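You operate a simulated robot arm through the tools that you are given. There is no shell and no other tool. Be economical: measure what you need, move in short steps, check, and stop when the job is done.

You run a simulated two-armed robot. Do the job below in one go: nothing can be reset, and whatever is moved stays where it is left.

JOB
Raise the pins, square the pack with both pushers and clamp them.

It is judged by the outcome, as a careful person would: the job done as asked, and still so three seconds after it is handed in. It fails if anything else is knocked over, pushed out of place, dropped, spilled or broken.

ROBOT AND FRAMES
Two 7-joint arms with fingered hands on one trunk, on a base that drives. Base frame: it is fixed to the floor where the robot stands at the start and does not move with it; the origin is under the middle of the robot, x ahead of it, y to its left, z up. Units: mm, degrees, N and s.
The left shoulder is at the start at [102, 152, 1001], the right one opposite. With the tool pointing down near the work surface each hand reaches from about 440 to 860 mm from the robot's upright axis, wherever it stands, measured 20 degrees to its own side. Places, roughly: bed of the squaring deck [800, -100, 900]; front clamp [1000, -300, 900]; front pusher [800, -300, 900]; pins lever [500, -200, 900]; side clamp [1100, -100, 900]; side pusher [1000, -100, 900]. Payload 3.8 kg a hand.
The TCP of each hand is the grasp point between the finger pads, 30 mm short of the fingertips. In the tool frame z runs along the fingers and y along their closing line. Largest opening 104 mm; the body of the gripper starts 35 mm behind the TCP. The gripper is a hand of 5 fingers: y runs from the thumb to the fingers, the wrist lies at [-15, -104, -178] in the tool frame, and closing takes about 1.5 s.
Orientation is told as [roll, pitch, yaw] about the base's x, y, z axes, in that order, counted from this pose: with the fingers straight down and the wrist toward the robot, the tool's x, y and z point along [0, 1, 0], [1, 0, 0] and [0, 0, -1] of the base frame.

CONTROLS
- The arms move only by the tool arm_command. It takes "left_series", "right_series" or both (then of equal length, played together; a hand with none holds still); each is a list of rows, each a list of 2 entries, a list of its own where there are three numbers: the turn, a rotation vector about the tool's x, y, z in degrees, then the shift along the tool's x, y, z in cm. In form: [[[rx, ry, rz], [tx, ty, tz]], ...]. A call has 1 to 12 rows; each row shifts and turns the commanded pose from where the row before left it, along the tool's axes as they then stand. "left_jaw" and "right_jaw" are, for a hand that has rows, the opening, from 0 (shut) to 1 (fully open), set as the call begins (left out, the last holds). Rows are played at 5 a second. More than 50 mm and 8.6 degrees between two rows, or a gripper value outside its range, and nothing of the call is played. A pose out of reach is approached as far as the arm can. The call stops where the force on the tool passes 90 N (or 10 N more than at its start, if that is more) or the arm is blocked; 0.2 s more then pass. Each finger travels about 72 mm/s and halts on what it meets, pressing with about 25 N; the grip force reading is that of the motor and also rises with nothing between the fingers. The clock runs only during rows and for 0.2 s after the last one: add rows that do not move to give the fingers time. The reply holds the time, the measured pose of the TCP, the force on the tool along the base axes, the opening and the grip force, in the units named above and with some noise, with the torque about the TCP (base axes, N m) and any sound that the robot's microphone picked up.
- Cameras (640 x 400 px; columns grow to the right, rows downward): "scene" is now at [250, -28.4, 1194.3]; the picture's right is [-0.30, -0.95, 0.10], its down [-0.24, -0.03, -0.97] and it looks along [0.92, -0.31, -0.22] (base axes); focal length 214 px, centre (320, 200). "left" rides on the left gripper at [-80, -78, -141] in its tool frame; the picture's right is [-0.78, -0.30, 0.56], its down [0.53, -0.78, 0.33] and it looks along [0.33, 0.56, 0.76] (tool axes); focal length 247 px, centre (320, 200). "right" rides on the right gripper at [80, -78, -141] in its tool frame; the picture's right is [-0.78, 0.30, -0.56], its down [-0.54, -0.78, 0.33] and it looks along [-0.33, 0.56, 0.76] (tool axes); focal length 247 px, centre (320, 200). There is no depth. A picture from a camera that has moved, and an enlarged one, comes with that camera's place and axes in the base frame and with its lens. The place of the scene camera against the robot may be out by one fixed shift of up to 18 mm in any direction.
- grab_frame(camera): a new picture of that camera. The clock stands still meanwhile.
- slide_trunk(by): slides the trunk up (or, below 0, down) by that many mm; the arms and the scene camera ride with it, the base frame stays. It gives what a move gives, with no picture.
- drive_base(legs): drives the robot by 1 to 6 legs, each [ahead, left, turn to the left] in mm, mm and degrees, along the robot's own axes; the way and the turn of a leg run together, so that a leg with both is an arc; at most 1500 mm and 180 degrees a leg. The arms and the cameras ride along, it lands a little off, and it stops where it bumps. It gives what a move gives.
- move_fingers(index, middle, ring, little, thumb_bend, thumb_turn, hand): sets how far each is bent, from 0 (flat) to 100 (curled in); at 30 the hand is open as for a grip, at 70 the pads meet at the TCP. One left out holds its place. A second passes; each finger stops where it meets its share of the squeeze, and holds until it gets a number again. A gripper value or a shape takes the hand back. It gives what a move gives, with no picture; readings hold the bend of each and the force on index, middle, ring, little, thumb and palm. thumb_turn goes from beside the hand (0) to across from the fingers (100), as for a grip.
- preshape(shape, hand): the hand has 5 fingers and takes this shape, open, in about a second: jaw (thumb against the fingers, like two jaws); tri (thumb and two fingers); tip (a fingertip pinch); poke (one finger out to press); point (the index stretched); flat (the hand flat); cup (the hand cupped); fist (a fist). The gripper value then closes the fingers along that shape, each until it touches; the sizes above hold for jaw. It gives what a move gives, with no picture.
- pan_tilt(pan, tilt): turns the head with the scene camera to pan (to the left, within 80 degrees either way) and tilt (down, from -29 to 69), counted from straight ahead of the robot. It gives what a move gives.
- inspect(camera, box): a new picture of the part [left, top, right, bottom] of that camera's present view, enlarged. The clock stands still meanwhile.
- finish_job(): hands the job in; it is judged then, once.

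Go step by step. Nothing tells you exact positions but the pictures and the camera data: compare them with the known pose of the tool, close in by small moves and look again before you grip or let go. The budget is 120 turns and 92 pictures, counting those below and the enlarged ones. Unless the task says otherwise, let go and move clear before handing in, and close with one line.

The tools are called after "Call:" as a command line: name --argument value ..., lists and objects as JSON in quotes. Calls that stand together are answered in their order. arm_command: Moves the arms, as the interface text tells. Its arguments: {"type":"object","properties":{"left_series":{"type":"array","items":{"type":"array"}},"left_jaw":{"type":"number"},"right_series":{"type":"array","items":{"type":"array"}},"right_jaw":{"type":"number"}},"required":[]} The other tools are called the same way: slide_trunk (by) slides the trunk up or down; preshape (shape, hand) gives the hand a shape; move_fingers (index, middle, ring, little, thumb_bend, thumb_turn, hand) moves the fingers one by one; drive_base (legs) drives the base; pan_tilt (pan, tilt) turns the head that bears the scene camera; grab_frame (camera) takes a picture; inspect (camera, box) takes an enlarged picture of a part of a camera's view; finish_job () hands the job in.

At the start:

```text
time: 0.0
left_ee_pos: [611.4, 106.9, 1205.8]
left_tool_rot: [0.1, 0.0, 0.1]
left_ft_force: [-0.5, 1.1, -0.4]
left_wrist_torque: [0.01, -0.02, 0.02]
left_grip_width: 103.8
left_finger_force: 0.1
left_shape: jaw
left_bend: [30.0, 30.0, 30.0, 30.0, 30.0, 98.0]
left_finger forces: [0.0, 0.0, 0.1, 0.0, 0.0, 0.0]
right_ee_pos: [438.0, -404.5, 1220.9]
right_tool_rot: [0.1, 0.1, 0.0]
right_ft_force: [-0.5, 0.7, -0.9]
right_wrist_torque: [-0.01, -0.01, -0.02]
right_grip_width: 103.8
right_finger_force: 0.0
right_shape: jaw
right_bend: [30.0, 30.0, 30.0, 30.0, 30.0, 98.0]
right_finger forces: [0.1, 0.0, 0.1, 0.0, 0.0, 0.1]
trunk travel left (down, up): [-100.0, 356.0]
robot x, y, heading: [1.8, -0.2, -0.1]
head pan, tilt: [-18.2, -5.2]
```

scene: 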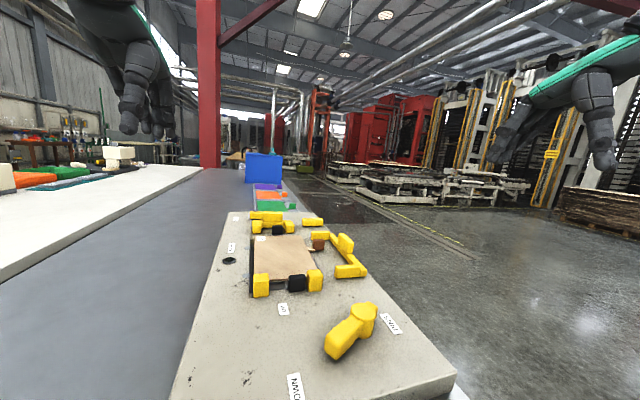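
right: 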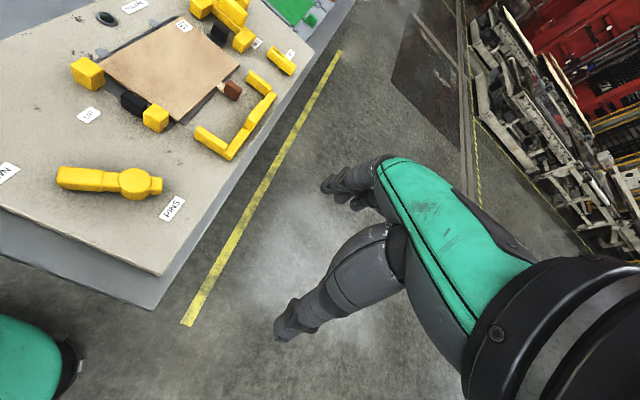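
left: 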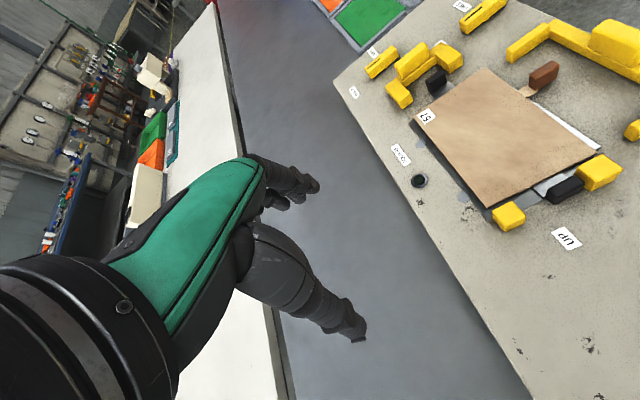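

I see the squaring deck with a pack of paper, yellow pushers and a yellow lever marked PINS at the near end. I'll look closer before moving.

Call:
inspect --camera "right" --box '[0, 0, 320, 200]'

Call:
inspect --camera "left" --box '[320, 0, 640, 260]'

Call:
inspect --camera "scene" --box '[200, 190, 440, 390]'

```text
2.00 times, centred on (160, 100) of right
camera zoom: at [360.5, -324.4, 1362.1], right [0.3, -0.78, 0.56], down [-0.78, -0.54, -0.33], along [0.56, -0.33, -0.76], focal length 494 px, centre (640, 400)
```

zoom: 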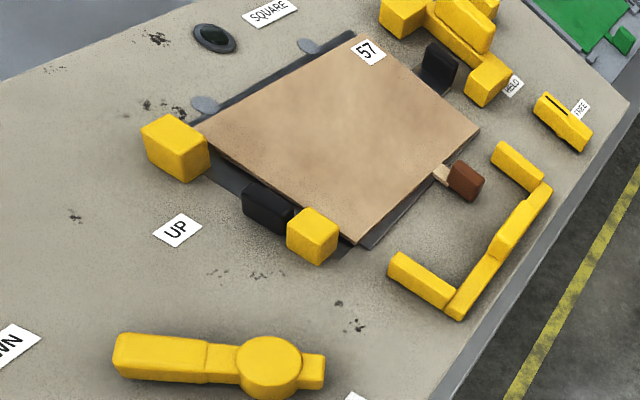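

```text
1.54 times, centred on (480, 130) of left
camera zoom: at [535.6, 26.1, 1345.1], right [-0.3, -0.78, -0.56], down [-0.78, 0.53, -0.33], along [0.56, 0.33, -0.76], focal length 380 px, centre (74, 308)
```

zoom: 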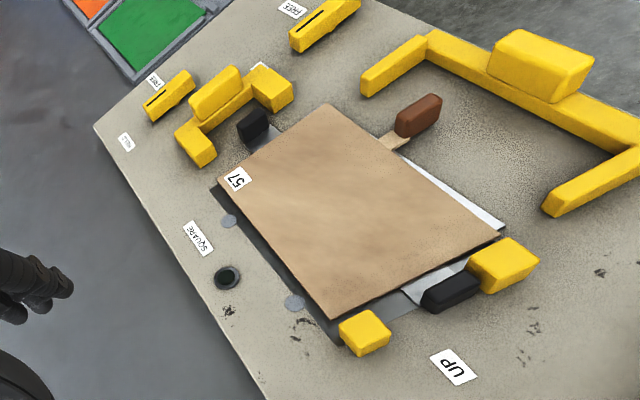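

```text
2.00 times, centred on (320, 290) of scene
camera zoom: at [250.0, -28.4, 1194.3], right [-0.3, -0.95, 0.1], down [-0.24, -0.03, -0.97], along [0.92, -0.31, -0.22], focal length 429 px, centre (320, 20)
```

zoom: 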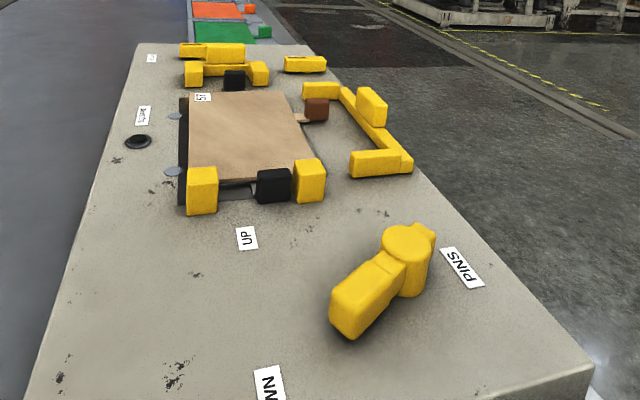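

The lever pivots near [506,-215] with its arm pointing to DOWN. I'll tilt the head down for a better view and see how much room the base has.

Call:
pan_tilt --pan -20 --tilt 45

Call:
grab_frame --camera "scene"

```text
time: 1.2
left_ee_pos: [611.6, 105.8, 1205.5]
left_tool_rot: [0.1, -0.1, 0.0]
left_ft_force: [-0.1, -0.7, -0.7]
left_wrist_torque: [-0.01, -0.02, -0.01]
left_grip_width: 103.7
left_finger_force: 0.0
left_shape: jaw
left_bend: [30.0, 30.0, 30.0, 30.0, 30.0, 98.0]
left_finger forces: [0.0, 0.1, 0.0, 0.1, 0.0, 0.0]
right_ee_pos: [437.7, -404.6, 1220.8]
right_tool_rot: [-0.1, 0.0, -0.1]
right_ft_force: [0.1, -0.2, -0.2]
right_wrist_torque: [0.02, -0.01, 0.0]
right_grip_width: 103.7
right_finger_force: 0.0
right_shape: jaw
right_bend: [30.0, 30.0, 30.0, 30.0, 30.0, 98.0]
right_finger forces: [0.0, 0.1, 0.0, 0.1, 0.1, 0.1]
trunk travel left (down, up): [-100.0, 356.0]
robot x, y, heading: [-2.3, 0.8, 0.1]
head pan, tilt: [-20.0, 45.0]
```

```text
85 pictures are left
camera scene: at [218.2, -28.9, 1121.7], right [-0.32, -0.94, 0.11], down [-0.86, 0.24, -0.45], along [0.4, -0.24, -0.88], focal length 214 px, centre (320, 200)
```

scene: 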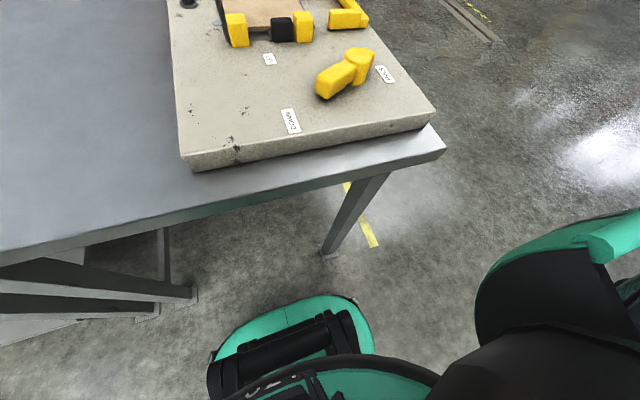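

The table's right side is open floor, so I can drive round there later. First the lever: I'll shape the right hand to poke and bring it over near the lever's -x side, high up.

Call:
preshape --hand "right" --shape "poke"

Call:
arm_command --right_series '[[[0, 0, 0], [4.5, 0, 2]], [[0, 0, 0], [4.5, 0, 2]], [[0, 0, 0], [4.5, 0, 2]], [[0, 0, 0], [4.5, 0, 2]], [[0, 0, 0], [4.5, -1, 2]], [[0, 0, 0], [0, 0, 4]], [[0, 0, 0], [0, 0, 4]]]'

Call:
grab_frame --camera "right"

Call:
grab_frame --camera "scene"

```text
time: 2.1
left_ee_pos: [612.1, 106.6, 1206.0]
left_tool_rot: [-0.1, 0.1, 0.0]
left_ft_force: [-0.9, -0.5, 0.0]
left_wrist_torque: [-0.01, -0.02, 0.0]
left_grip_width: 103.5
left_finger_force: 0.0
left_shape: jaw
left_bend: [30.0, 30.0, 30.0, 30.0, 30.0, 98.0]
left_finger forces: [0.0, 0.1, 0.0, 0.0, 0.0, 0.0]
right_ee_pos: [438.5, -406.0, 1221.1]
right_tool_rot: [0.0, 0.0, -0.1]
right_ft_force: [0.0, -0.3, 0.7]
right_wrist_torque: [0.01, -0.01, 0.01]
right_grip_width: 0.0
right_finger_force: 0.1
right_shape: poke
right_bend: [70.0, 70.0, 99.0, 99.0, 100.0, 100.0]
right_finger forces: [0.1, 0.1, 0.0, 0.1, 0.2, 0.0]
trunk travel left (down, up): [-100.0, 356.0]
robot x, y, heading: [4.0, 1.7, -0.1]
head pan, tilt: [-20.0, 45.0]
```

```text
refused: row 5 steps farther than a row can; nothing moved
```

```text
84 pictures are left
camera right: at [360.6, -324.4, 1362.1], right [0.3, -0.78, 0.56], down [-0.78, -0.54, -0.33], along [0.56, -0.33, -0.76], focal length 247 px, centre (320, 200)
```

right: 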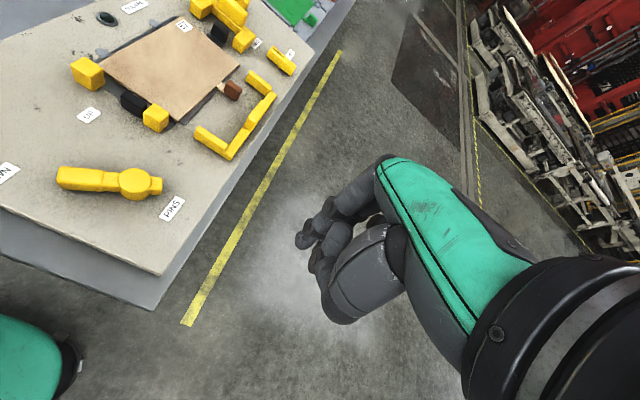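

```text
83 pictures are left
camera scene: at [218.2, -28.9, 1121.6], right [-0.32, -0.94, 0.11], down [-0.86, 0.24, -0.45], along [0.4, -0.24, -0.88], focal length 214 px, centre (320, 200)
```

scene: 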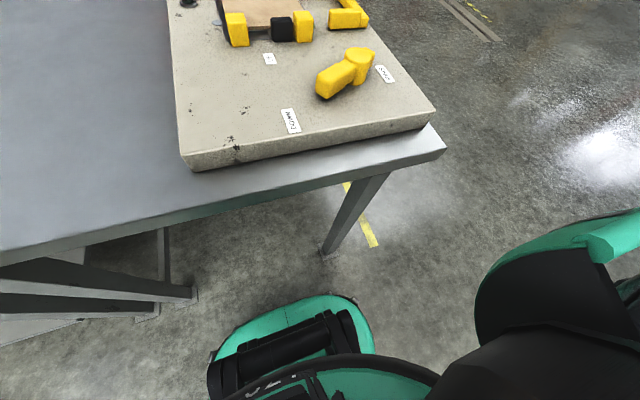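

The poke shape keeps index and middle reaching near the TCP. I'll move over to a point short of the lever, still above it.

Call:
arm_command --right_series '[[[0, 0, 0], [4.2, -0.1, 2.5]], [[0, 0, 0], [4.2, -0.1, 2.5]], [[0, 0, 0], [4.2, -0.1, 2.5]], [[0, 0, 0], [4.2, -0.1, 2.5]], [[0, 0, 0], [4.2, -0.4, 2.5]], [[0, 0, 0], [0, 0, 4.8]], [[0, 0, 0], [0, 0, 4.8]]]'

Call:
grab_frame --camera "right"

Call:
grab_frame --camera "scene"

```text
time: 3.7
left_ee_pos: [611.3, 106.0, 1206.2]
left_tool_rot: [0.0, 0.1, 0.0]
left_ft_force: [-0.6, 0.2, -0.6]
left_wrist_torque: [-0.02, -0.01, 0.01]
left_grip_width: 103.7
left_finger_force: 0.1
left_shape: jaw
left_bend: [30.0, 30.0, 30.0, 30.0, 30.0, 98.0]
left_finger forces: [0.1, 0.1, 0.0, 0.1, 0.0, 0.0]
right_ee_pos: [430.4, -193.8, 999.6]
right_tool_rot: [0.0, 0.0, -0.1]
right_ft_force: [0.1, 0.3, 0.0]
right_wrist_torque: [0.0, -0.01, -0.03]
right_grip_width: 0.0
right_finger_force: 0.1
right_shape: poke
right_bend: [70.0, 70.0, 99.0, 99.0, 100.0, 100.0]
right_finger forces: [0.1, 0.0, 0.1, 0.0, 0.1, 0.1]
trunk travel left (down, up): [-100.0, 356.0]
robot x, y, heading: [2.4, 4.5, 0.0]
head pan, tilt: [-20.0, 45.0]
```

```text
82 pictures are left
camera right: at [352.2, -113.1, 1141.4], right [0.3, -0.78, 0.56], down [-0.78, -0.53, -0.33], along [0.56, -0.33, -0.76], focal length 247 px, centre (320, 200)
```

right: 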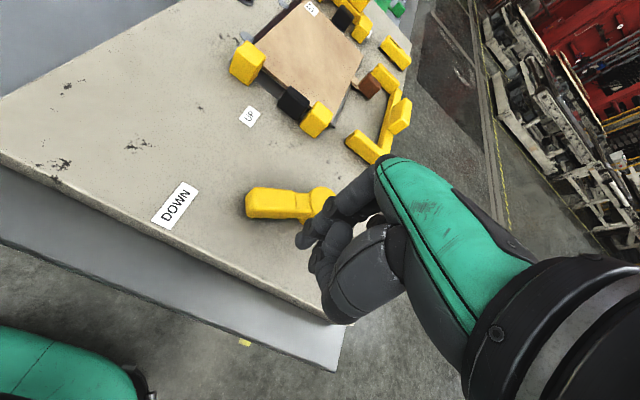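

```text
81 pictures are left
camera scene: at [218.4, -29.1, 1121.5], right [-0.32, -0.94, 0.11], down [-0.86, 0.24, -0.45], along [0.4, -0.24, -0.88], focal length 214 px, centre (320, 200)
```

scene: 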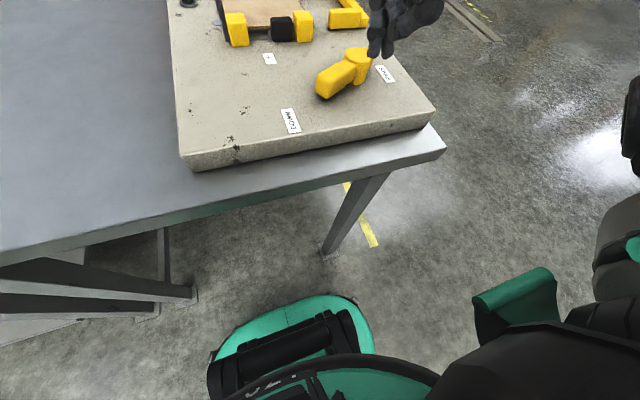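

The fingertip sits about 25 mm under the TCP, and the lever arm is clear in front of it. I'll shift slightly left, then lower beside the arm.

Call:
arm_command --right_series '[[[0, 0, 0], [1.2, 0, 0]], [[0, 0, 0], [0, 0, 2.5]], [[0, 0, 0], [0, 0, 2.5]], [[0, 0, 0], [0, 0, 0]]]'

Call:
grab_frame --camera "right"

Call:
grab_frame --camera "left"

Call:
inspect --camera "scene" --box '[240, 0, 480, 150]'

```text
time: 4.7
left_ee_pos: [610.8, 106.6, 1205.6]
left_tool_rot: [0.0, 0.0, 0.0]
left_ft_force: [0.4, 0.5, 0.3]
left_wrist_torque: [-0.01, -0.02, -0.01]
left_grip_width: 103.5
left_finger_force: 0.1
left_shape: jaw
left_bend: [30.0, 30.0, 30.0, 30.0, 30.0, 98.0]
left_finger forces: [0.1, 0.0, 0.0, 0.1, 0.0, 0.0]
right_ee_pos: [427.9, -183.1, 949.5]
right_tool_rot: [0.0, -0.1, 0.0]
right_ft_force: [0.3, 0.2, 0.7]
right_wrist_torque: [0.03, 0.02, 0.04]
right_grip_width: 0.0
right_finger_force: 0.2
right_shape: poke
right_bend: [70.0, 70.0, 99.0, 99.0, 100.0, 100.0]
right_finger forces: [0.0, 0.0, 0.1, 0.0, 0.1, 0.1]
trunk travel left (down, up): [-100.0, 356.0]
robot x, y, heading: [2.7, 1.0, 0.0]
head pan, tilt: [-20.0, 45.0]
```

```text
80 pictures are left
camera right: at [351.2, -101.7, 1091.5], right [0.3, -0.78, 0.56], down [-0.78, -0.54, -0.33], along [0.56, -0.33, -0.76], focal length 247 px, centre (320, 200)
```

right: 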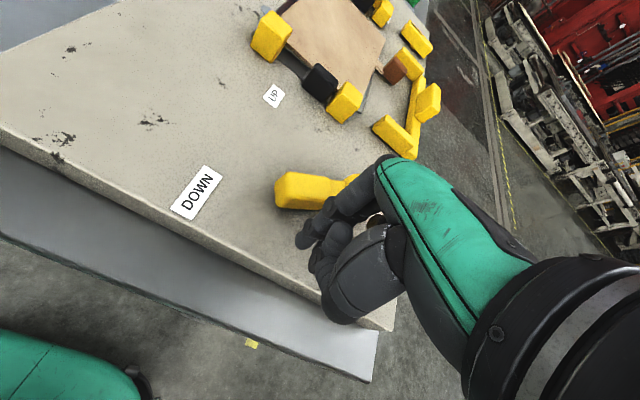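

```text
79 pictures are left
camera left: at [535.6, 26.4, 1345.2], right [-0.3, -0.78, -0.56], down [-0.78, 0.53, -0.33], along [0.56, 0.33, -0.76], focal length 247 px, centre (320, 200)
```

left: 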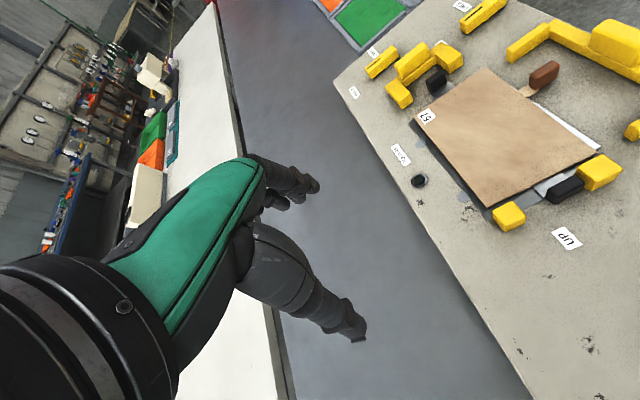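

```text
2.67 times, centred on (360, 75) of scene
camera zoom: at [218.1, -28.7, 1121.6], right [-0.32, -0.94, 0.11], down [-0.86, 0.24, -0.45], along [0.4, -0.24, -0.88], focal length 572 px, centre (213, 533)
```

zoom: 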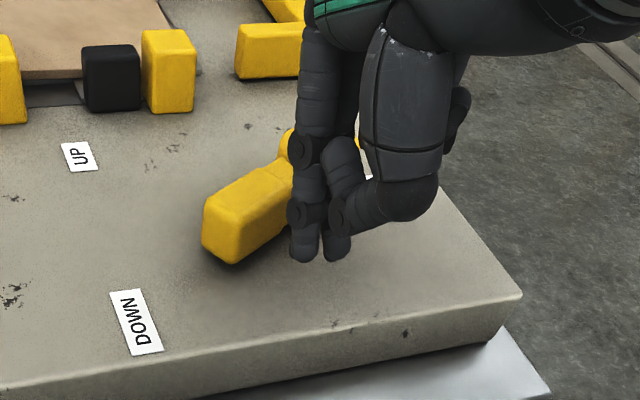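

The index finger is beside the lever arm at the right height. I'll push it along its arc in short steps.

Call:
arm_command --right_series '[[[0, 0, 0], [0, 1.1, 0]], [[0, 0, 0], [0, 1.1, 0]], [[0, 0, 0], [0.8, 0.95, 0]], [[0, 0, 0], [0.8, 0.95, 0]], [[0, 0, 0], [0.4, 0.95, 0]]]'

Call:
inspect --camera "scene" --box '[240, 0, 480, 150]'

```text
time: 5.9
left_ee_pos: [611.3, 105.9, 1206.7]
left_tool_rot: [0.0, 0.0, 0.1]
left_ft_force: [0.2, -0.4, 0.4]
left_wrist_torque: [-0.01, -0.04, 0.01]
left_grip_width: 103.5
left_finger_force: 0.0
left_shape: jaw
left_bend: [30.0, 30.0, 30.0, 30.0, 30.0, 98.0]
left_finger forces: [0.0, 0.0, 0.0, 0.1, 0.1, 0.0]
right_ee_pos: [480.6, -161.7, 950.4]
right_tool_rot: [0.1, 0.0, 0.1]
right_ft_force: [-1.0, 0.6, 4.5]
right_wrist_torque: [0.0, 0.05, 0.01]
right_grip_width: 0.2
right_finger_force: 0.0
right_shape: poke
right_bend: [70.0, 70.0, 99.0, 99.0, 100.0, 100.0]
right_finger forces: [2.2, 2.4, 0.0, 0.0, 0.0, 0.1]
trunk travel left (down, up): [-100.0, 356.0]
robot x, y, heading: [-3.0, -2.1, -0.2]
head pan, tilt: [-20.0, 45.0]
```

```text
2.67 times, centred on (360, 75) of scene
camera zoom: at [217.8, -28.3, 1121.7], right [-0.32, -0.94, 0.11], down [-0.86, 0.24, -0.45], along [0.4, -0.24, -0.88], focal length 572 px, centre (213, 533)
```

zoom: 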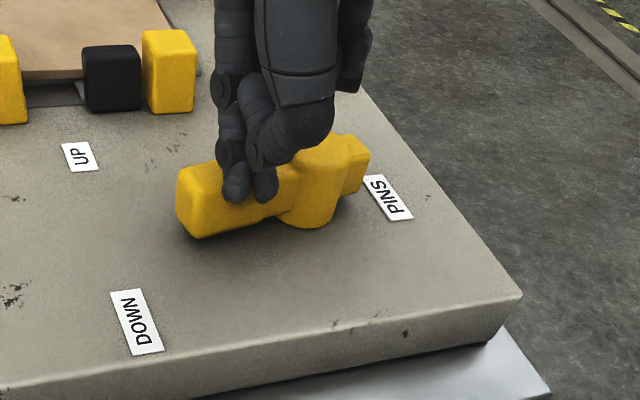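

The fingertips rode up on the lever arm, though it has turned about 30°. I'll lift, back off, go lower and push the side face.

Call:
arm_command --right_series '[[[0, 0, 0], [0, 0, -2]], [[0, 0, 0], [0, -2.5, 0]], [[0, 0, 0], [0, -2.5, 0]], [[0, 0, 0], [0.3, 0, 2]], [[0, 0, 0], [0, 0, 1.3]], [[0, 0, 0], [0, 1, 0]], [[0, 0, 0], [0, 0, 0]]]'

Call:
inspect --camera "scene" --box '[240, 0, 480, 150]'

```text
time: 7.5
left_ee_pos: [610.4, 106.1, 1205.3]
left_tool_rot: [0.0, 0.0, 0.0]
left_ft_force: [0.1, -0.4, 0.4]
left_wrist_torque: [0.0, 0.0, 0.0]
left_grip_width: 103.9
left_finger_force: 0.1
left_shape: jaw
left_bend: [30.0, 30.0, 30.0, 30.0, 30.0, 98.0]
left_finger forces: [0.1, 0.0, 0.0, 0.1, 0.0, 0.1]
right_ee_pos: [440.6, -159.1, 936.8]
right_tool_rot: [0.1, 0.0, 0.0]
right_ft_force: [-0.1, -0.4, 0.9]
right_wrist_torque: [0.02, 0.04, 0.0]
right_grip_width: 0.0
right_finger_force: 0.0
right_shape: poke
right_bend: [70.0, 70.0, 99.0, 99.0, 100.0, 100.0]
right_finger forces: [0.0, 0.0, 0.0, 0.0, 0.0, 0.1]
trunk travel left (down, up): [-100.0, 356.0]
robot x, y, heading: [-1.0, 0.4, -0.1]
head pan, tilt: [-20.0, 45.0]
```

```text
2.67 times, centred on (360, 75) of scene
camera zoom: at [218.1, -29.0, 1121.6], right [-0.32, -0.94, 0.11], down [-0.86, 0.24, -0.45], along [0.4, -0.24, -0.88], focal length 572 px, centre (213, 533)
```

zoom: 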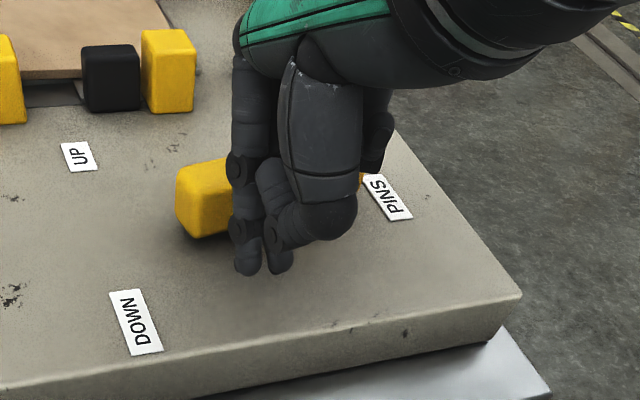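

The fingers are now beside the arm at a lower height. I'll push again, a bit farther out along the arm.

Call:
arm_command --right_series '[[[0, 0, 0], [0.6, 1, 0]], [[0, 0, 0], [0.4, 1, 0]], [[0, 0, 0], [0, 1, 0]], [[0, 0, 0], [0, 1, 0]], [[0, 0, 0], [0, 1, 0]], [[0, 0, 0], [0, 0.8, 0]], [[0, 0, 0], [0, 0, 0]]]'

Call:
inspect --camera "scene" --box '[240, 0, 480, 150]'

```text
time: 9.1
left_ee_pos: [611.8, 106.9, 1206.4]
left_tool_rot: [0.1, 0.0, 0.0]
left_ft_force: [0.1, 0.5, 0.3]
left_wrist_torque: [-0.02, -0.01, 0.03]
left_grip_width: 103.6
left_finger_force: 0.1
left_shape: jaw
left_bend: [30.0, 30.0, 30.0, 30.0, 30.0, 98.0]
left_finger forces: [0.0, 0.0, 0.0, 0.1, 0.0, 0.1]
right_ee_pos: [498.2, -150.0, 936.1]
right_tool_rot: [0.0, 0.1, -0.1]
right_ft_force: [1.0, -0.3, -0.1]
right_wrist_torque: [0.0, -0.02, 0.02]
right_grip_width: 0.0
right_finger_force: 0.2
right_shape: poke
right_bend: [70.0, 70.0, 99.0, 99.0, 100.0, 100.0]
right_finger forces: [0.1, 0.0, 0.1, 0.1, 0.0, 0.0]
trunk travel left (down, up): [-100.0, 356.0]
robot x, y, heading: [-0.5, -4.8, 0.1]
head pan, tilt: [-20.0, 45.0]
```

```text
2.67 times, centred on (360, 75) of scene
camera zoom: at [218.1, -28.9, 1121.6], right [-0.32, -0.94, 0.11], down [-0.86, 0.24, -0.45], along [0.4, -0.24, -0.88], focal length 572 px, centre (213, 533)
```

zoom: 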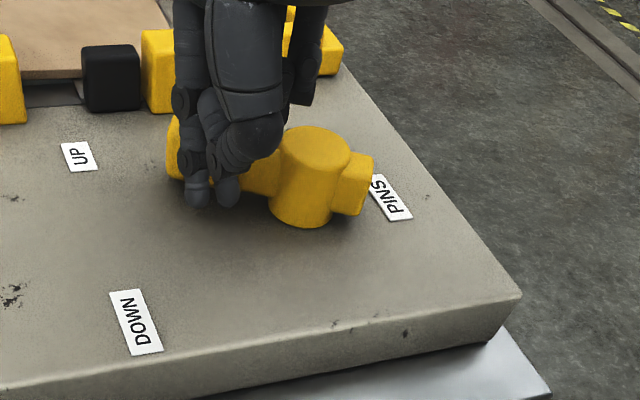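

The lever turns freely with the side push. I'll keep going toward UP.

Call:
arm_command --right_series '[[[0, 0, 0], [0, 1, 0]], [[0, 0, 0], [-0.2, 1, 0]], [[0, 0, 0], [-0.3, 1, 0]], [[0, 0, 0], [0, 0, 0]]]'

Call:
inspect --camera "scene" --box '[240, 0, 480, 150]'

Call:
inspect --camera "left" --box '[320, 0, 640, 260]'

```text
time: 10.1
left_ee_pos: [607.8, 109.3, 1207.8]
left_tool_rot: [-0.2, -0.2, 0.0]
left_ft_force: [-0.1, -0.2, -0.1]
left_wrist_torque: [0.02, -0.01, 0.01]
left_grip_width: 103.6
left_finger_force: 0.0
left_shape: jaw
left_bend: [30.0, 30.0, 30.0, 30.0, 30.0, 98.0]
left_finger forces: [0.0, 0.1, 0.1, 0.0, 0.0, 0.0]
right_ee_pos: [526.2, -153.9, 940.1]
right_tool_rot: [0.0, -0.4, 0.1]
right_ft_force: [-9.6, 6.8, 17.9]
right_wrist_torque: [-0.07, 0.17, -0.01]
right_grip_width: 0.0
right_finger_force: 0.1
right_shape: poke
right_bend: [70.0, 70.0, 99.0, 99.0, 100.0, 100.0]
right_finger forces: [5.6, 17.0, 0.1, 0.0, 0.0, 0.0]
trunk travel left (down, up): [-100.0, 356.0]
robot x, y, heading: [1.9, 4.1, 0.1]
head pan, tilt: [-20.0, 45.0]
```

```text
2.67 times, centred on (360, 75) of scene
camera zoom: at [214.9, -27.2, 1122.6], right [-0.32, -0.94, 0.11], down [-0.86, 0.24, -0.46], along [0.4, -0.24, -0.88], focal length 572 px, centre (213, 533)
```

zoom: 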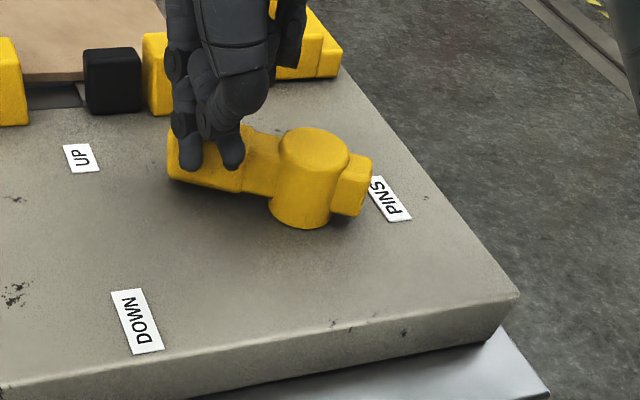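

```text
1.54 times, centred on (480, 130) of left
camera zoom: at [531.5, 28.4, 1347.2], right [-0.29, -0.78, -0.56], down [-0.78, 0.53, -0.34], along [0.56, 0.33, -0.76], focal length 380 px, centre (74, 308)
```

zoom: 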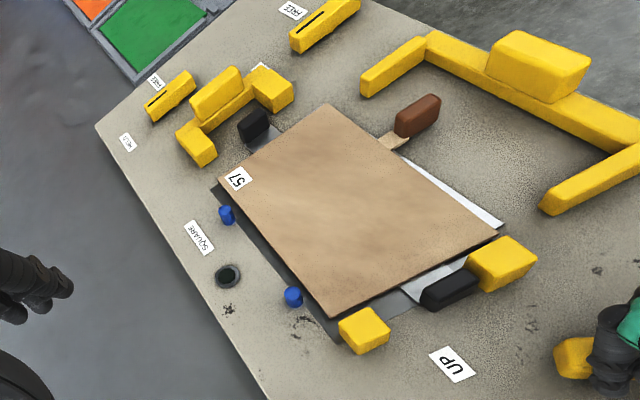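

Blue pins have risen at the left edge of the bed; the fingers are pressing on the lever top again, probably at its stop. I'll lift off and check that the lever stays.

Call:
arm_command --right_series '[[[0, 0, 0], [0, -0.5, -2]], [[0, 0, 0], [0, -2, -4]], [[0, 0, 0], [0, -2, -4]], [[0, 0, 0], [-2, -2, -4]], [[0, 0, 0], [-3, 0, -4]], [[0, 0, 0], [-3, 0, -4]], [[0, 0, 0], [-4, 0, -2]], [[0, 0, 0], [-4, 0, -2]]]'

Call:
inspect --camera "scene" --box '[240, 0, 480, 150]'

Call:
inspect --camera "left" --box '[320, 0, 640, 260]'

Call:
inspect --camera "right" --box '[0, 0, 320, 200]'

```text
time: 11.9
left_ee_pos: [610.5, 107.1, 1206.8]
left_tool_rot: [0.1, 0.0, 0.0]
left_ft_force: [-0.5, -0.3, -0.3]
left_wrist_torque: [-0.01, -0.03, 0.04]
left_grip_width: 103.7
left_finger_force: 0.2
left_shape: jaw
left_bend: [30.0, 30.0, 30.0, 30.0, 30.0, 98.0]
left_finger forces: [0.1, 0.1, 0.1, 0.1, 0.1, 0.0]
right_ee_pos: [463.0, -314.1, 1197.9]
right_tool_rot: [0.0, 0.0, 0.1]
right_ft_force: [0.4, 0.0, 0.0]
right_wrist_torque: [0.0, 0.02, 0.04]
right_grip_width: 0.2
right_finger_force: 0.2
right_shape: poke
right_bend: [70.0, 70.0, 99.0, 99.0, 100.0, 100.0]
right_finger forces: [0.0, 0.1, 0.0, 0.0, 0.1, 0.0]
trunk travel left (down, up): [-100.0, 356.0]
robot x, y, heading: [0.5, 2.7, -0.2]
head pan, tilt: [-20.0, 45.0]
```

```text
2.67 times, centred on (360, 75) of scene
camera zoom: at [217.7, -29.4, 1121.7], right [-0.32, -0.94, 0.11], down [-0.86, 0.24, -0.45], along [0.4, -0.24, -0.88], focal length 572 px, centre (213, 533)
```

zoom: 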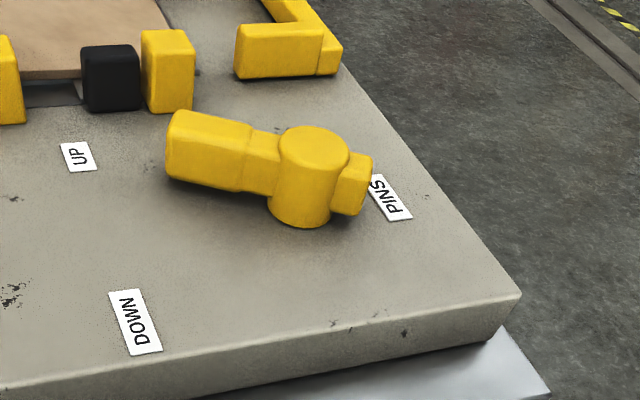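

```text
1.54 times, centred on (480, 130) of left
camera zoom: at [534.9, 25.6, 1345.5], right [-0.3, -0.78, -0.56], down [-0.78, 0.53, -0.33], along [0.56, 0.33, -0.76], focal length 380 px, centre (74, 308)
```

zoom: 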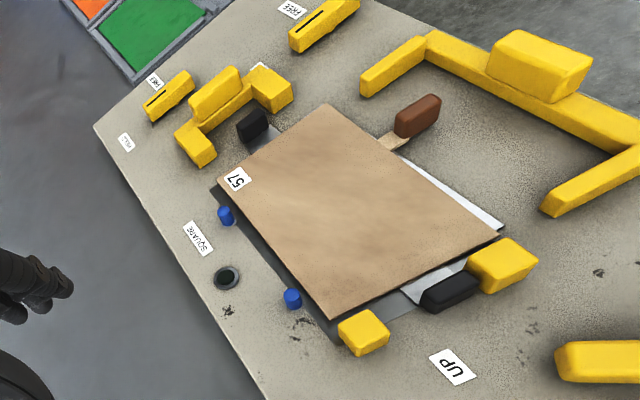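

```text
2.00 times, centred on (160, 100) of right
camera zoom: at [385.9, -234.6, 1339.0], right [0.3, -0.78, 0.56], down [-0.78, -0.54, -0.33], along [0.56, -0.33, -0.76], focal length 494 px, centre (640, 400)
```

zoom: 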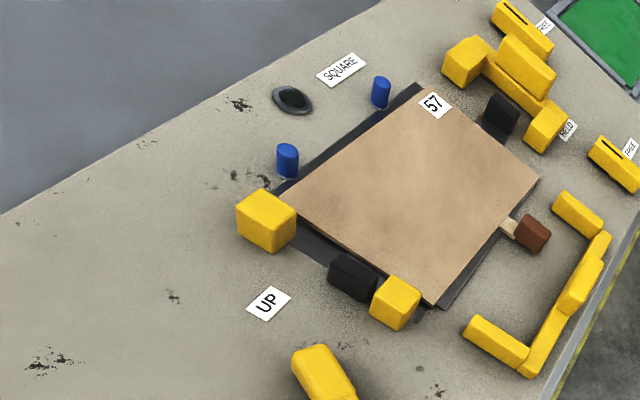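

The lever stands at UP and both pins are up. Now I'll drive round to the deck's right side, facing it, where both pushers and clamps are in reach.

Call:
drive_base --legs '[[0, -800, 0], [880, 0, 0], [0, 0, 90]]'

Call:
pan_tilt --pan 0 --tilt 35

Call:
grab_frame --camera "scene"

Call:
grab_frame --camera "right"

Call:
grab_frame --camera "left"

```text
time: 24.3
left_ee_pos: [736.3, -195.6, 1206.2]
left_tool_rot: [0.0, 0.0, 92.2]
left_ft_force: [0.0, -0.3, 0.1]
left_wrist_torque: [0.0, -0.01, 0.0]
left_grip_width: 103.7
left_finger_force: 0.1
left_shape: jaw
left_bend: [30.0, 30.0, 30.0, 30.0, 30.0, 98.0]
left_finger forces: [0.0, 0.0, 0.1, 0.0, 0.0, 0.0]
right_ee_pos: [1161.5, -328.1, 1198.0]
right_tool_rot: [-0.1, 0.0, 92.2]
right_ft_force: [0.0, 0.0, 0.7]
right_wrist_torque: [-0.01, -0.03, 0.03]
right_grip_width: 0.0
right_finger_force: 0.0
right_shape: poke
right_bend: [70.0, 70.0, 99.0, 99.0, 100.0, 100.0]
right_finger forces: [0.0, 0.0, 0.0, 0.0, 0.1, 0.0]
trunk travel left (down, up): [-100.0, 356.0]
robot x, y, heading: [865.1, -804.2, 92.3]
head pan, tilt: [-20.0, 45.0]
```

```text
time: 25.1
left_ee_pos: [736.3, -195.3, 1205.7]
left_tool_rot: [0.0, 0.1, 92.2]
left_ft_force: [-0.5, -0.1, 0.0]
left_wrist_torque: [0.0, 0.04, 0.01]
left_grip_width: 103.5
left_finger_force: 0.1
left_shape: jaw
left_bend: [30.0, 30.0, 30.0, 30.0, 30.0, 98.0]
left_finger forces: [0.0, 0.0, 0.0, 0.1, 0.0, 0.1]
right_ee_pos: [1161.1, -327.4, 1195.6]
right_tool_rot: [0.1, 0.0, 92.2]
right_ft_force: [0.2, 1.3, -0.5]
right_wrist_torque: [-0.02, 0.01, -0.02]
right_grip_width: 0.0
right_finger_force: 0.1
right_shape: poke
right_bend: [70.0, 70.0, 99.0, 99.0, 100.0, 100.0]
right_finger forces: [0.0, 0.0, 0.2, 0.1, 0.0, 0.0]
trunk travel left (down, up): [-100.0, 356.0]
robot x, y, heading: [865.1, -807.3, 92.2]
head pan, tilt: [0.0, 35.0]
```

```text
69 pictures are left
camera scene: at [865.6, -578.4, 1131.8], right [1.0, 0.04, 0.0], down [0.03, -0.81, -0.59], along [-0.02, 0.59, -0.81], focal length 214 px, centre (320, 200)
```

scene: 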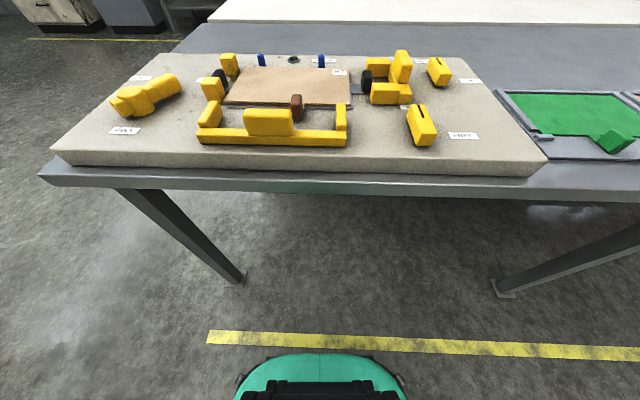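

```text
68 pictures are left
camera right: at [1084.2, -407.1, 1338.6], right [0.76, 0.33, 0.56], down [0.56, -0.76, -0.33], along [0.31, 0.57, -0.76], focal length 247 px, centre (320, 200)
```

right: 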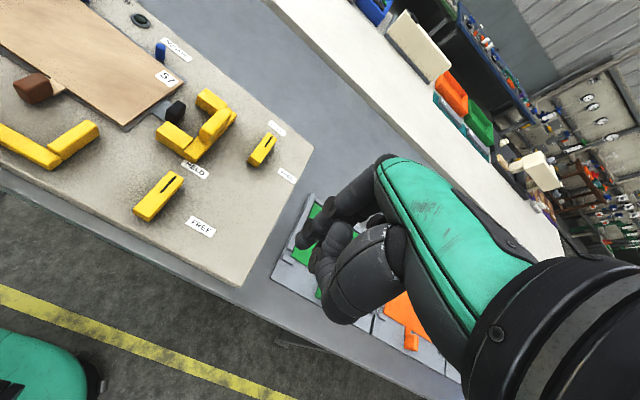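

```text
67 pictures are left
camera left: at [820.1, -269.9, 1345.1], right [0.79, -0.27, -0.56], down [-0.51, -0.8, -0.33], along [-0.35, 0.54, -0.76], focal length 247 px, centre (320, 200)
```

left: 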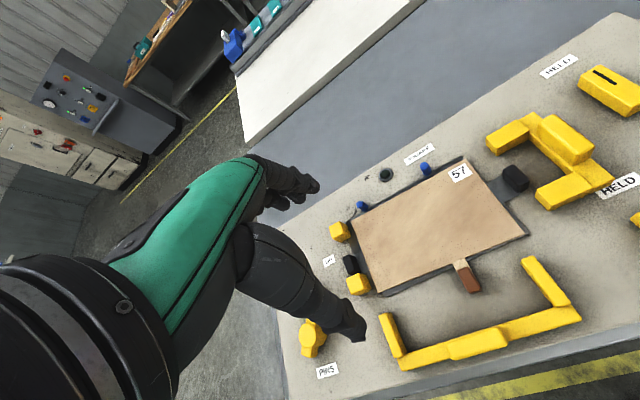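

Call:
inspect --camera "right" --box '[90, 60, 330, 250]'

Call:
inspect --camera "scene" --box '[100, 40, 340, 190]'

Call:
inspect --camera "scene" --box '[320, 40, 520, 165]'

```text
2.11 times, centred on (210, 155) of right
camera zoom: at [1084.2, -407.1, 1338.6], right [0.76, 0.33, 0.56], down [0.56, -0.76, -0.33], along [0.31, 0.57, -0.76], focal length 520 px, centre (552, 295)
```

zoom: 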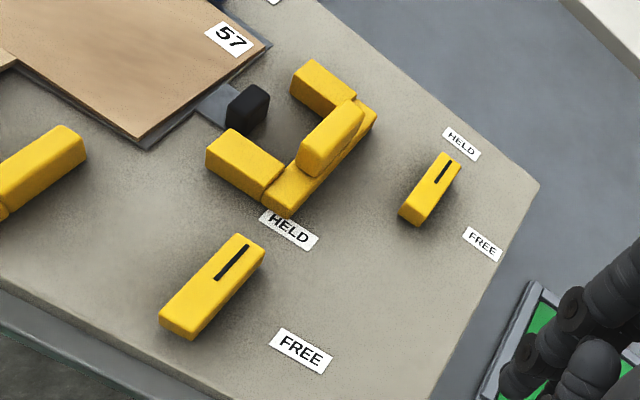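

```text
2.67 times, centred on (220, 115) of scene
camera zoom: at [865.6, -578.4, 1131.8], right [1.0, 0.04, 0.0], down [0.03, -0.81, -0.59], along [-0.02, 0.59, -0.81], focal length 572 px, centre (587, 427)
```

zoom: 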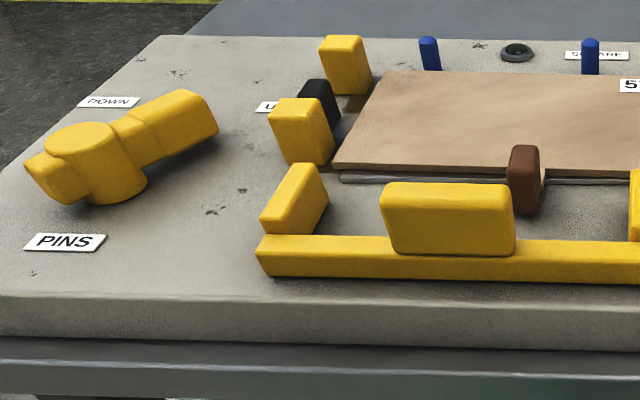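

```text
3.20 times, centred on (420, 102) of scene
camera zoom: at [865.6, -578.4, 1131.8], right [1.0, 0.04, 0.0], down [0.03, -0.81, -0.59], along [-0.02, 0.59, -0.81], focal length 686 px, centre (0, 512)
```

zoom: 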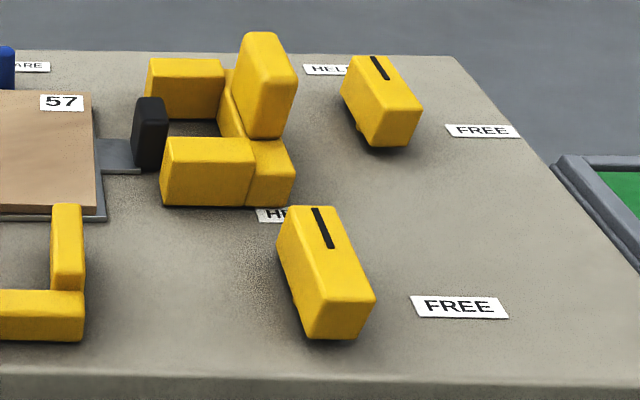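

The clamps are bars with a pointer line and FREE/HELD labels; I need to see how they pivot. I'll bring the right hand camera closer.

Call:
arm_command --right_series '[[[0, 0, 0], [2.4, -0.7, 3.1]], [[0, 0, 0], [2.4, -0.7, 3.1]], [[0, 0, 0], [2.4, -0.7, 3.1]], [[0, 0, 0], [2.4, -0.7, 3.1]], [[0, 0, 0], [2.4, -0.7, 3.1]], [[0, 0, 0], [0, 0, 0]]]'

Call:
inspect --camera "right" --box '[120, 0, 480, 225]'

Call:
inspect --camera "left" --box '[480, 20, 640, 240]'

```text
time: 26.5
left_ee_pos: [735.5, -195.6, 1206.0]
left_tool_rot: [-0.1, 0.1, 92.3]
left_ft_force: [0.6, -0.4, -0.6]
left_wrist_torque: [0.0, 0.0, 0.01]
left_grip_width: 103.7
left_finger_force: 0.0
left_shape: jaw
left_bend: [30.0, 30.0, 30.0, 30.0, 30.0, 98.0]
left_finger forces: [0.1, 0.0, 0.0, 0.1, 0.0, 0.0]
right_ee_pos: [1043.3, -367.8, 1042.5]
right_tool_rot: [-0.1, 0.0, 92.3]
right_ft_force: [0.6, 0.2, -0.7]
right_wrist_torque: [-0.01, 0.03, -0.02]
right_grip_width: 0.0
right_finger_force: 0.0
right_shape: poke
right_bend: [70.0, 70.0, 99.0, 99.0, 100.0, 100.0]
right_finger forces: [0.0, 0.0, 0.0, 0.1, 0.0, 0.1]
trunk travel left (down, up): [-100.0, 356.0]
robot x, y, heading: [861.3, -806.6, 92.3]
head pan, tilt: [0.0, 35.0]
```

```text
1.78 times, centred on (300, 112) of right
camera zoom: at [965.8, -447.4, 1185.1], right [0.76, 0.33, 0.56], down [0.56, -0.76, -0.33], along [0.31, 0.57, -0.76], focal length 439 px, centre (356, 356)
```

zoom: 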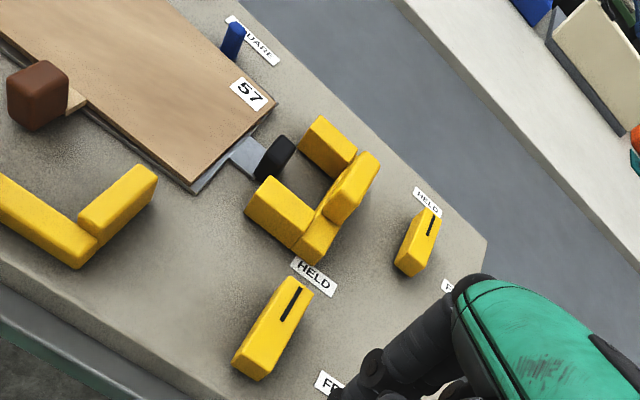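

```text
1.82 times, centred on (560, 130) of left
camera zoom: at [820.3, -270.2, 1345.3], right [0.79, -0.27, -0.56], down [-0.51, -0.8, -0.33], along [-0.35, 0.54, -0.76], focal length 449 px, centre (-116, 327)
```

zoom: 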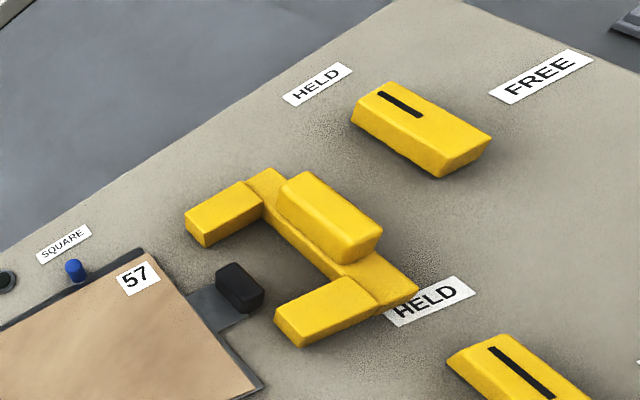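

Both clamp pointers appear to point at HELD. Before touching them I'll test the front pusher: the left hand, shut, goes behind its handle near [777,-300].

Call:
arm_command --left_series '[[[0, 0, 2.3], [-0.7, -2.6, 2.7]], [[0, 0, 0], [-0.7, -2.6, 2.7]], [[0, 0, 0], [-0.7, -2.6, 2.7]], [[0, 0, 0], [-0.7, -2.6, 2.7]], [[0, 0, 0], [-0.7, -2.6, 2.7]], [[0, 0, 0], [-0.7, -2.6, 2.7]], [[0, 0, 0], [0, 0, 0]], [[0, 0, 0], [0, 0, 0]]]' --left_jaw 0

Call:
grab_frame --camera "left"

Call:
grab_frame --camera "scene"

```text
time: 28.3
left_ee_pos: [777.0, -351.9, 1042.7]
left_tool_rot: [0.0, 0.1, 89.9]
left_ft_force: [0.4, 0.6, -0.3]
left_wrist_torque: [0.02, 0.02, -0.01]
left_grip_width: 0.1
left_finger_force: 25.3
left_shape: jaw
left_bend: [70.0, 70.0, 70.0, 70.0, 47.0, 100.0]
left_finger forces: [0.0, 0.0, 0.1, 0.1, 0.0, 0.0]
right_ee_pos: [1042.5, -367.2, 1044.1]
right_tool_rot: [0.0, 0.0, 92.2]
right_ft_force: [0.4, 0.3, -0.3]
right_wrist_torque: [0.0, 0.0, -0.01]
right_grip_width: 0.0
right_finger_force: 0.2
right_shape: poke
right_bend: [70.0, 70.0, 99.0, 99.0, 100.0, 100.0]
right_finger forces: [0.0, 0.0, 0.1, 0.1, 0.1, 0.0]
trunk travel left (down, up): [-100.0, 356.0]
robot x, y, heading: [864.5, -801.8, 92.3]
head pan, tilt: [0.0, 35.0]
```

```text
61 pictures are left
camera left: at [858.0, -429.8, 1183.6], right [0.78, -0.3, -0.56], down [-0.54, -0.78, -0.33], along [-0.33, 0.56, -0.76], focal length 247 px, centre (320, 200)
```

left: 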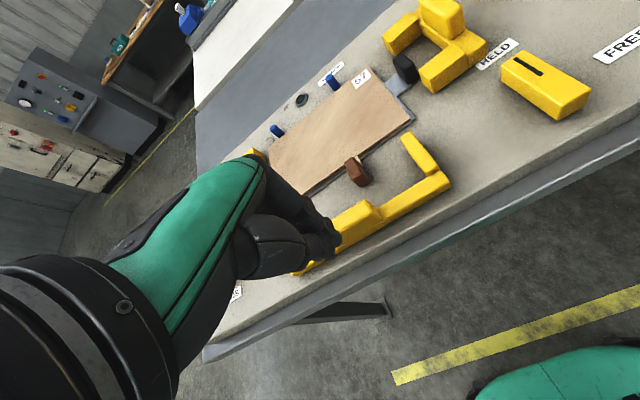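

```text
60 pictures are left
camera scene: at [865.4, -578.4, 1131.9], right [1.0, 0.04, 0.0], down [0.03, -0.81, -0.59], along [-0.02, 0.59, -0.81], focal length 214 px, centre (320, 200)
```

scene: 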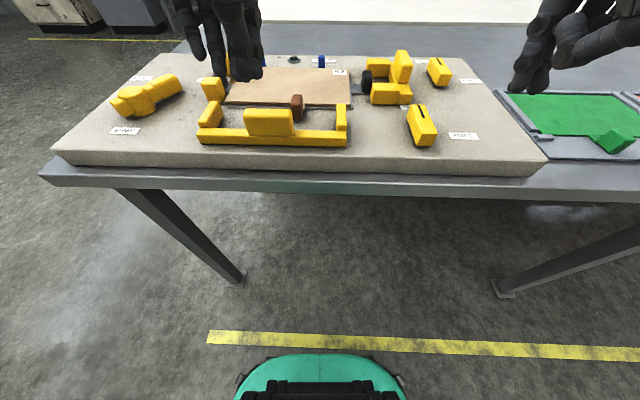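

The left hand is positioned behind the handle. I'll lower it to about 15 mm above the deck and look.

Call:
arm_command --left_series '[[[0, 0, 0], [0, -0.3, 4]], [[0, 0, 0], [0, 0, 4]], [[0, 0, 0], [0, 0, 1.5]], [[0, 0, 0], [0, 0, 0]]]'

Call:
inspect --camera "scene" --box '[160, 20, 400, 170]'

```text
time: 29.3
left_ee_pos: [780.1, -351.5, 949.6]
left_tool_rot: [0.1, 0.0, 90.0]
left_ft_force: [0.5, 0.9, 0.1]
left_wrist_torque: [0.02, 0.03, -0.03]
left_grip_width: 0.1
left_finger_force: 25.2
left_shape: jaw
left_bend: [70.0, 70.0, 70.0, 70.0, 47.0, 100.0]
left_finger forces: [0.0, 0.0, 0.1, 0.1, 0.0, 0.0]
right_ee_pos: [1042.0, -365.7, 1044.8]
right_tool_rot: [0.0, 0.0, 92.1]
right_ft_force: [-0.8, -0.5, 1.4]
right_wrist_torque: [0.0, 0.02, 0.01]
right_grip_width: 0.2
right_finger_force: 0.1
right_shape: poke
right_bend: [70.0, 70.0, 99.0, 99.0, 100.0, 100.0]
right_finger forces: [0.0, 0.0, 0.0, 0.1, 0.0, 0.0]
trunk travel left (down, up): [-100.0, 356.0]
robot x, y, heading: [862.0, -802.3, 92.4]
head pan, tilt: [0.0, 35.0]
```

```text
2.67 times, centred on (280, 95) of scene
camera zoom: at [865.4, -578.4, 1131.9], right [1.0, 0.04, 0.0], down [0.03, -0.81, -0.59], along [-0.02, 0.59, -0.81], focal length 572 px, centre (427, 480)
```

zoom: 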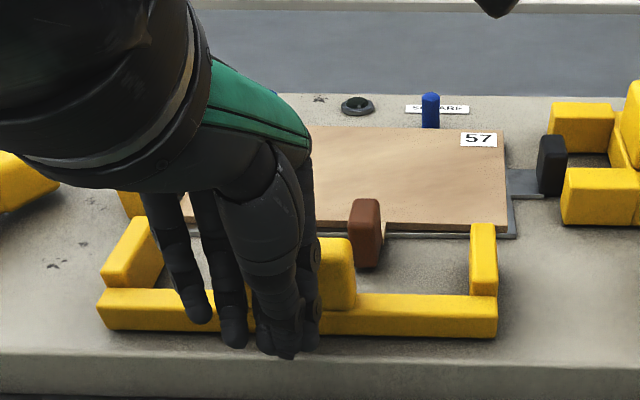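

The fingertips are in front of the bar. I'll push gently toward +y and watch the force.

Call:
arm_command --left_series '[[[0, 0, 0], [0, 1, 0]], [[0, 0, 0], [0, 1, 0]], [[0, 0, 0], [0, 1, 0]], [[0, 0, 0], [0, 0.8, 0]], [[0, 0, 0], [0, 0, 0]]]'

Call:
inspect --camera "scene" --box '[160, 20, 400, 170]'

```text
time: 30.5
left_ee_pos: [779.4, -324.0, 951.7]
left_tool_rot: [0.1, -0.3, 89.7]
left_ft_force: [-2.3, -37.5, 10.4]
left_wrist_torque: [-0.07, 0.18, 0.28]
left_grip_width: 0.0
left_finger_force: 25.5
left_shape: jaw
left_bend: [70.0, 70.0, 70.0, 70.0, 47.0, 100.0]
left_finger forces: [15.5, 23.3, 4.7, 0.1, 0.0, 0.0]
right_ee_pos: [1042.1, -374.2, 1046.5]
right_tool_rot: [0.0, -0.4, 92.2]
right_ft_force: [0.3, 0.2, 0.0]
right_wrist_torque: [0.0, 0.01, 0.01]
right_grip_width: 0.1
right_finger_force: 0.1
right_shape: poke
right_bend: [70.0, 70.0, 99.0, 99.0, 100.0, 100.0]
right_finger forces: [0.0, 0.0, 0.1, 0.0, 0.0, 0.0]
trunk travel left (down, up): [-100.0, 356.0]
robot x, y, heading: [862.7, -805.5, 92.4]
head pan, tilt: [0.0, 35.0]
```

```text
2.67 times, centred on (280, 95) of scene
camera zoom: at [865.1, -585.9, 1133.6], right [1.0, 0.04, 0.0], down [0.03, -0.8, -0.59], along [-0.02, 0.59, -0.8], focal length 572 px, centre (427, 480)
```

zoom: 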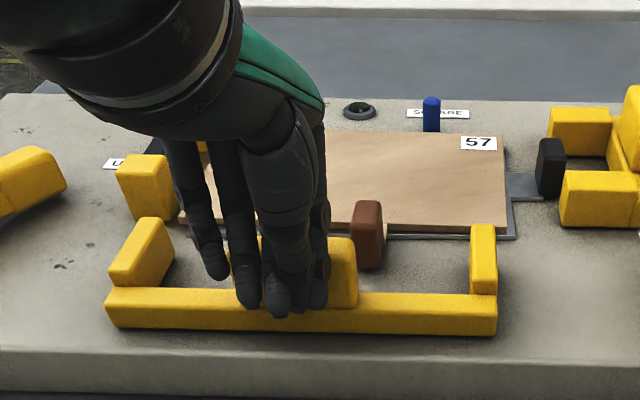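

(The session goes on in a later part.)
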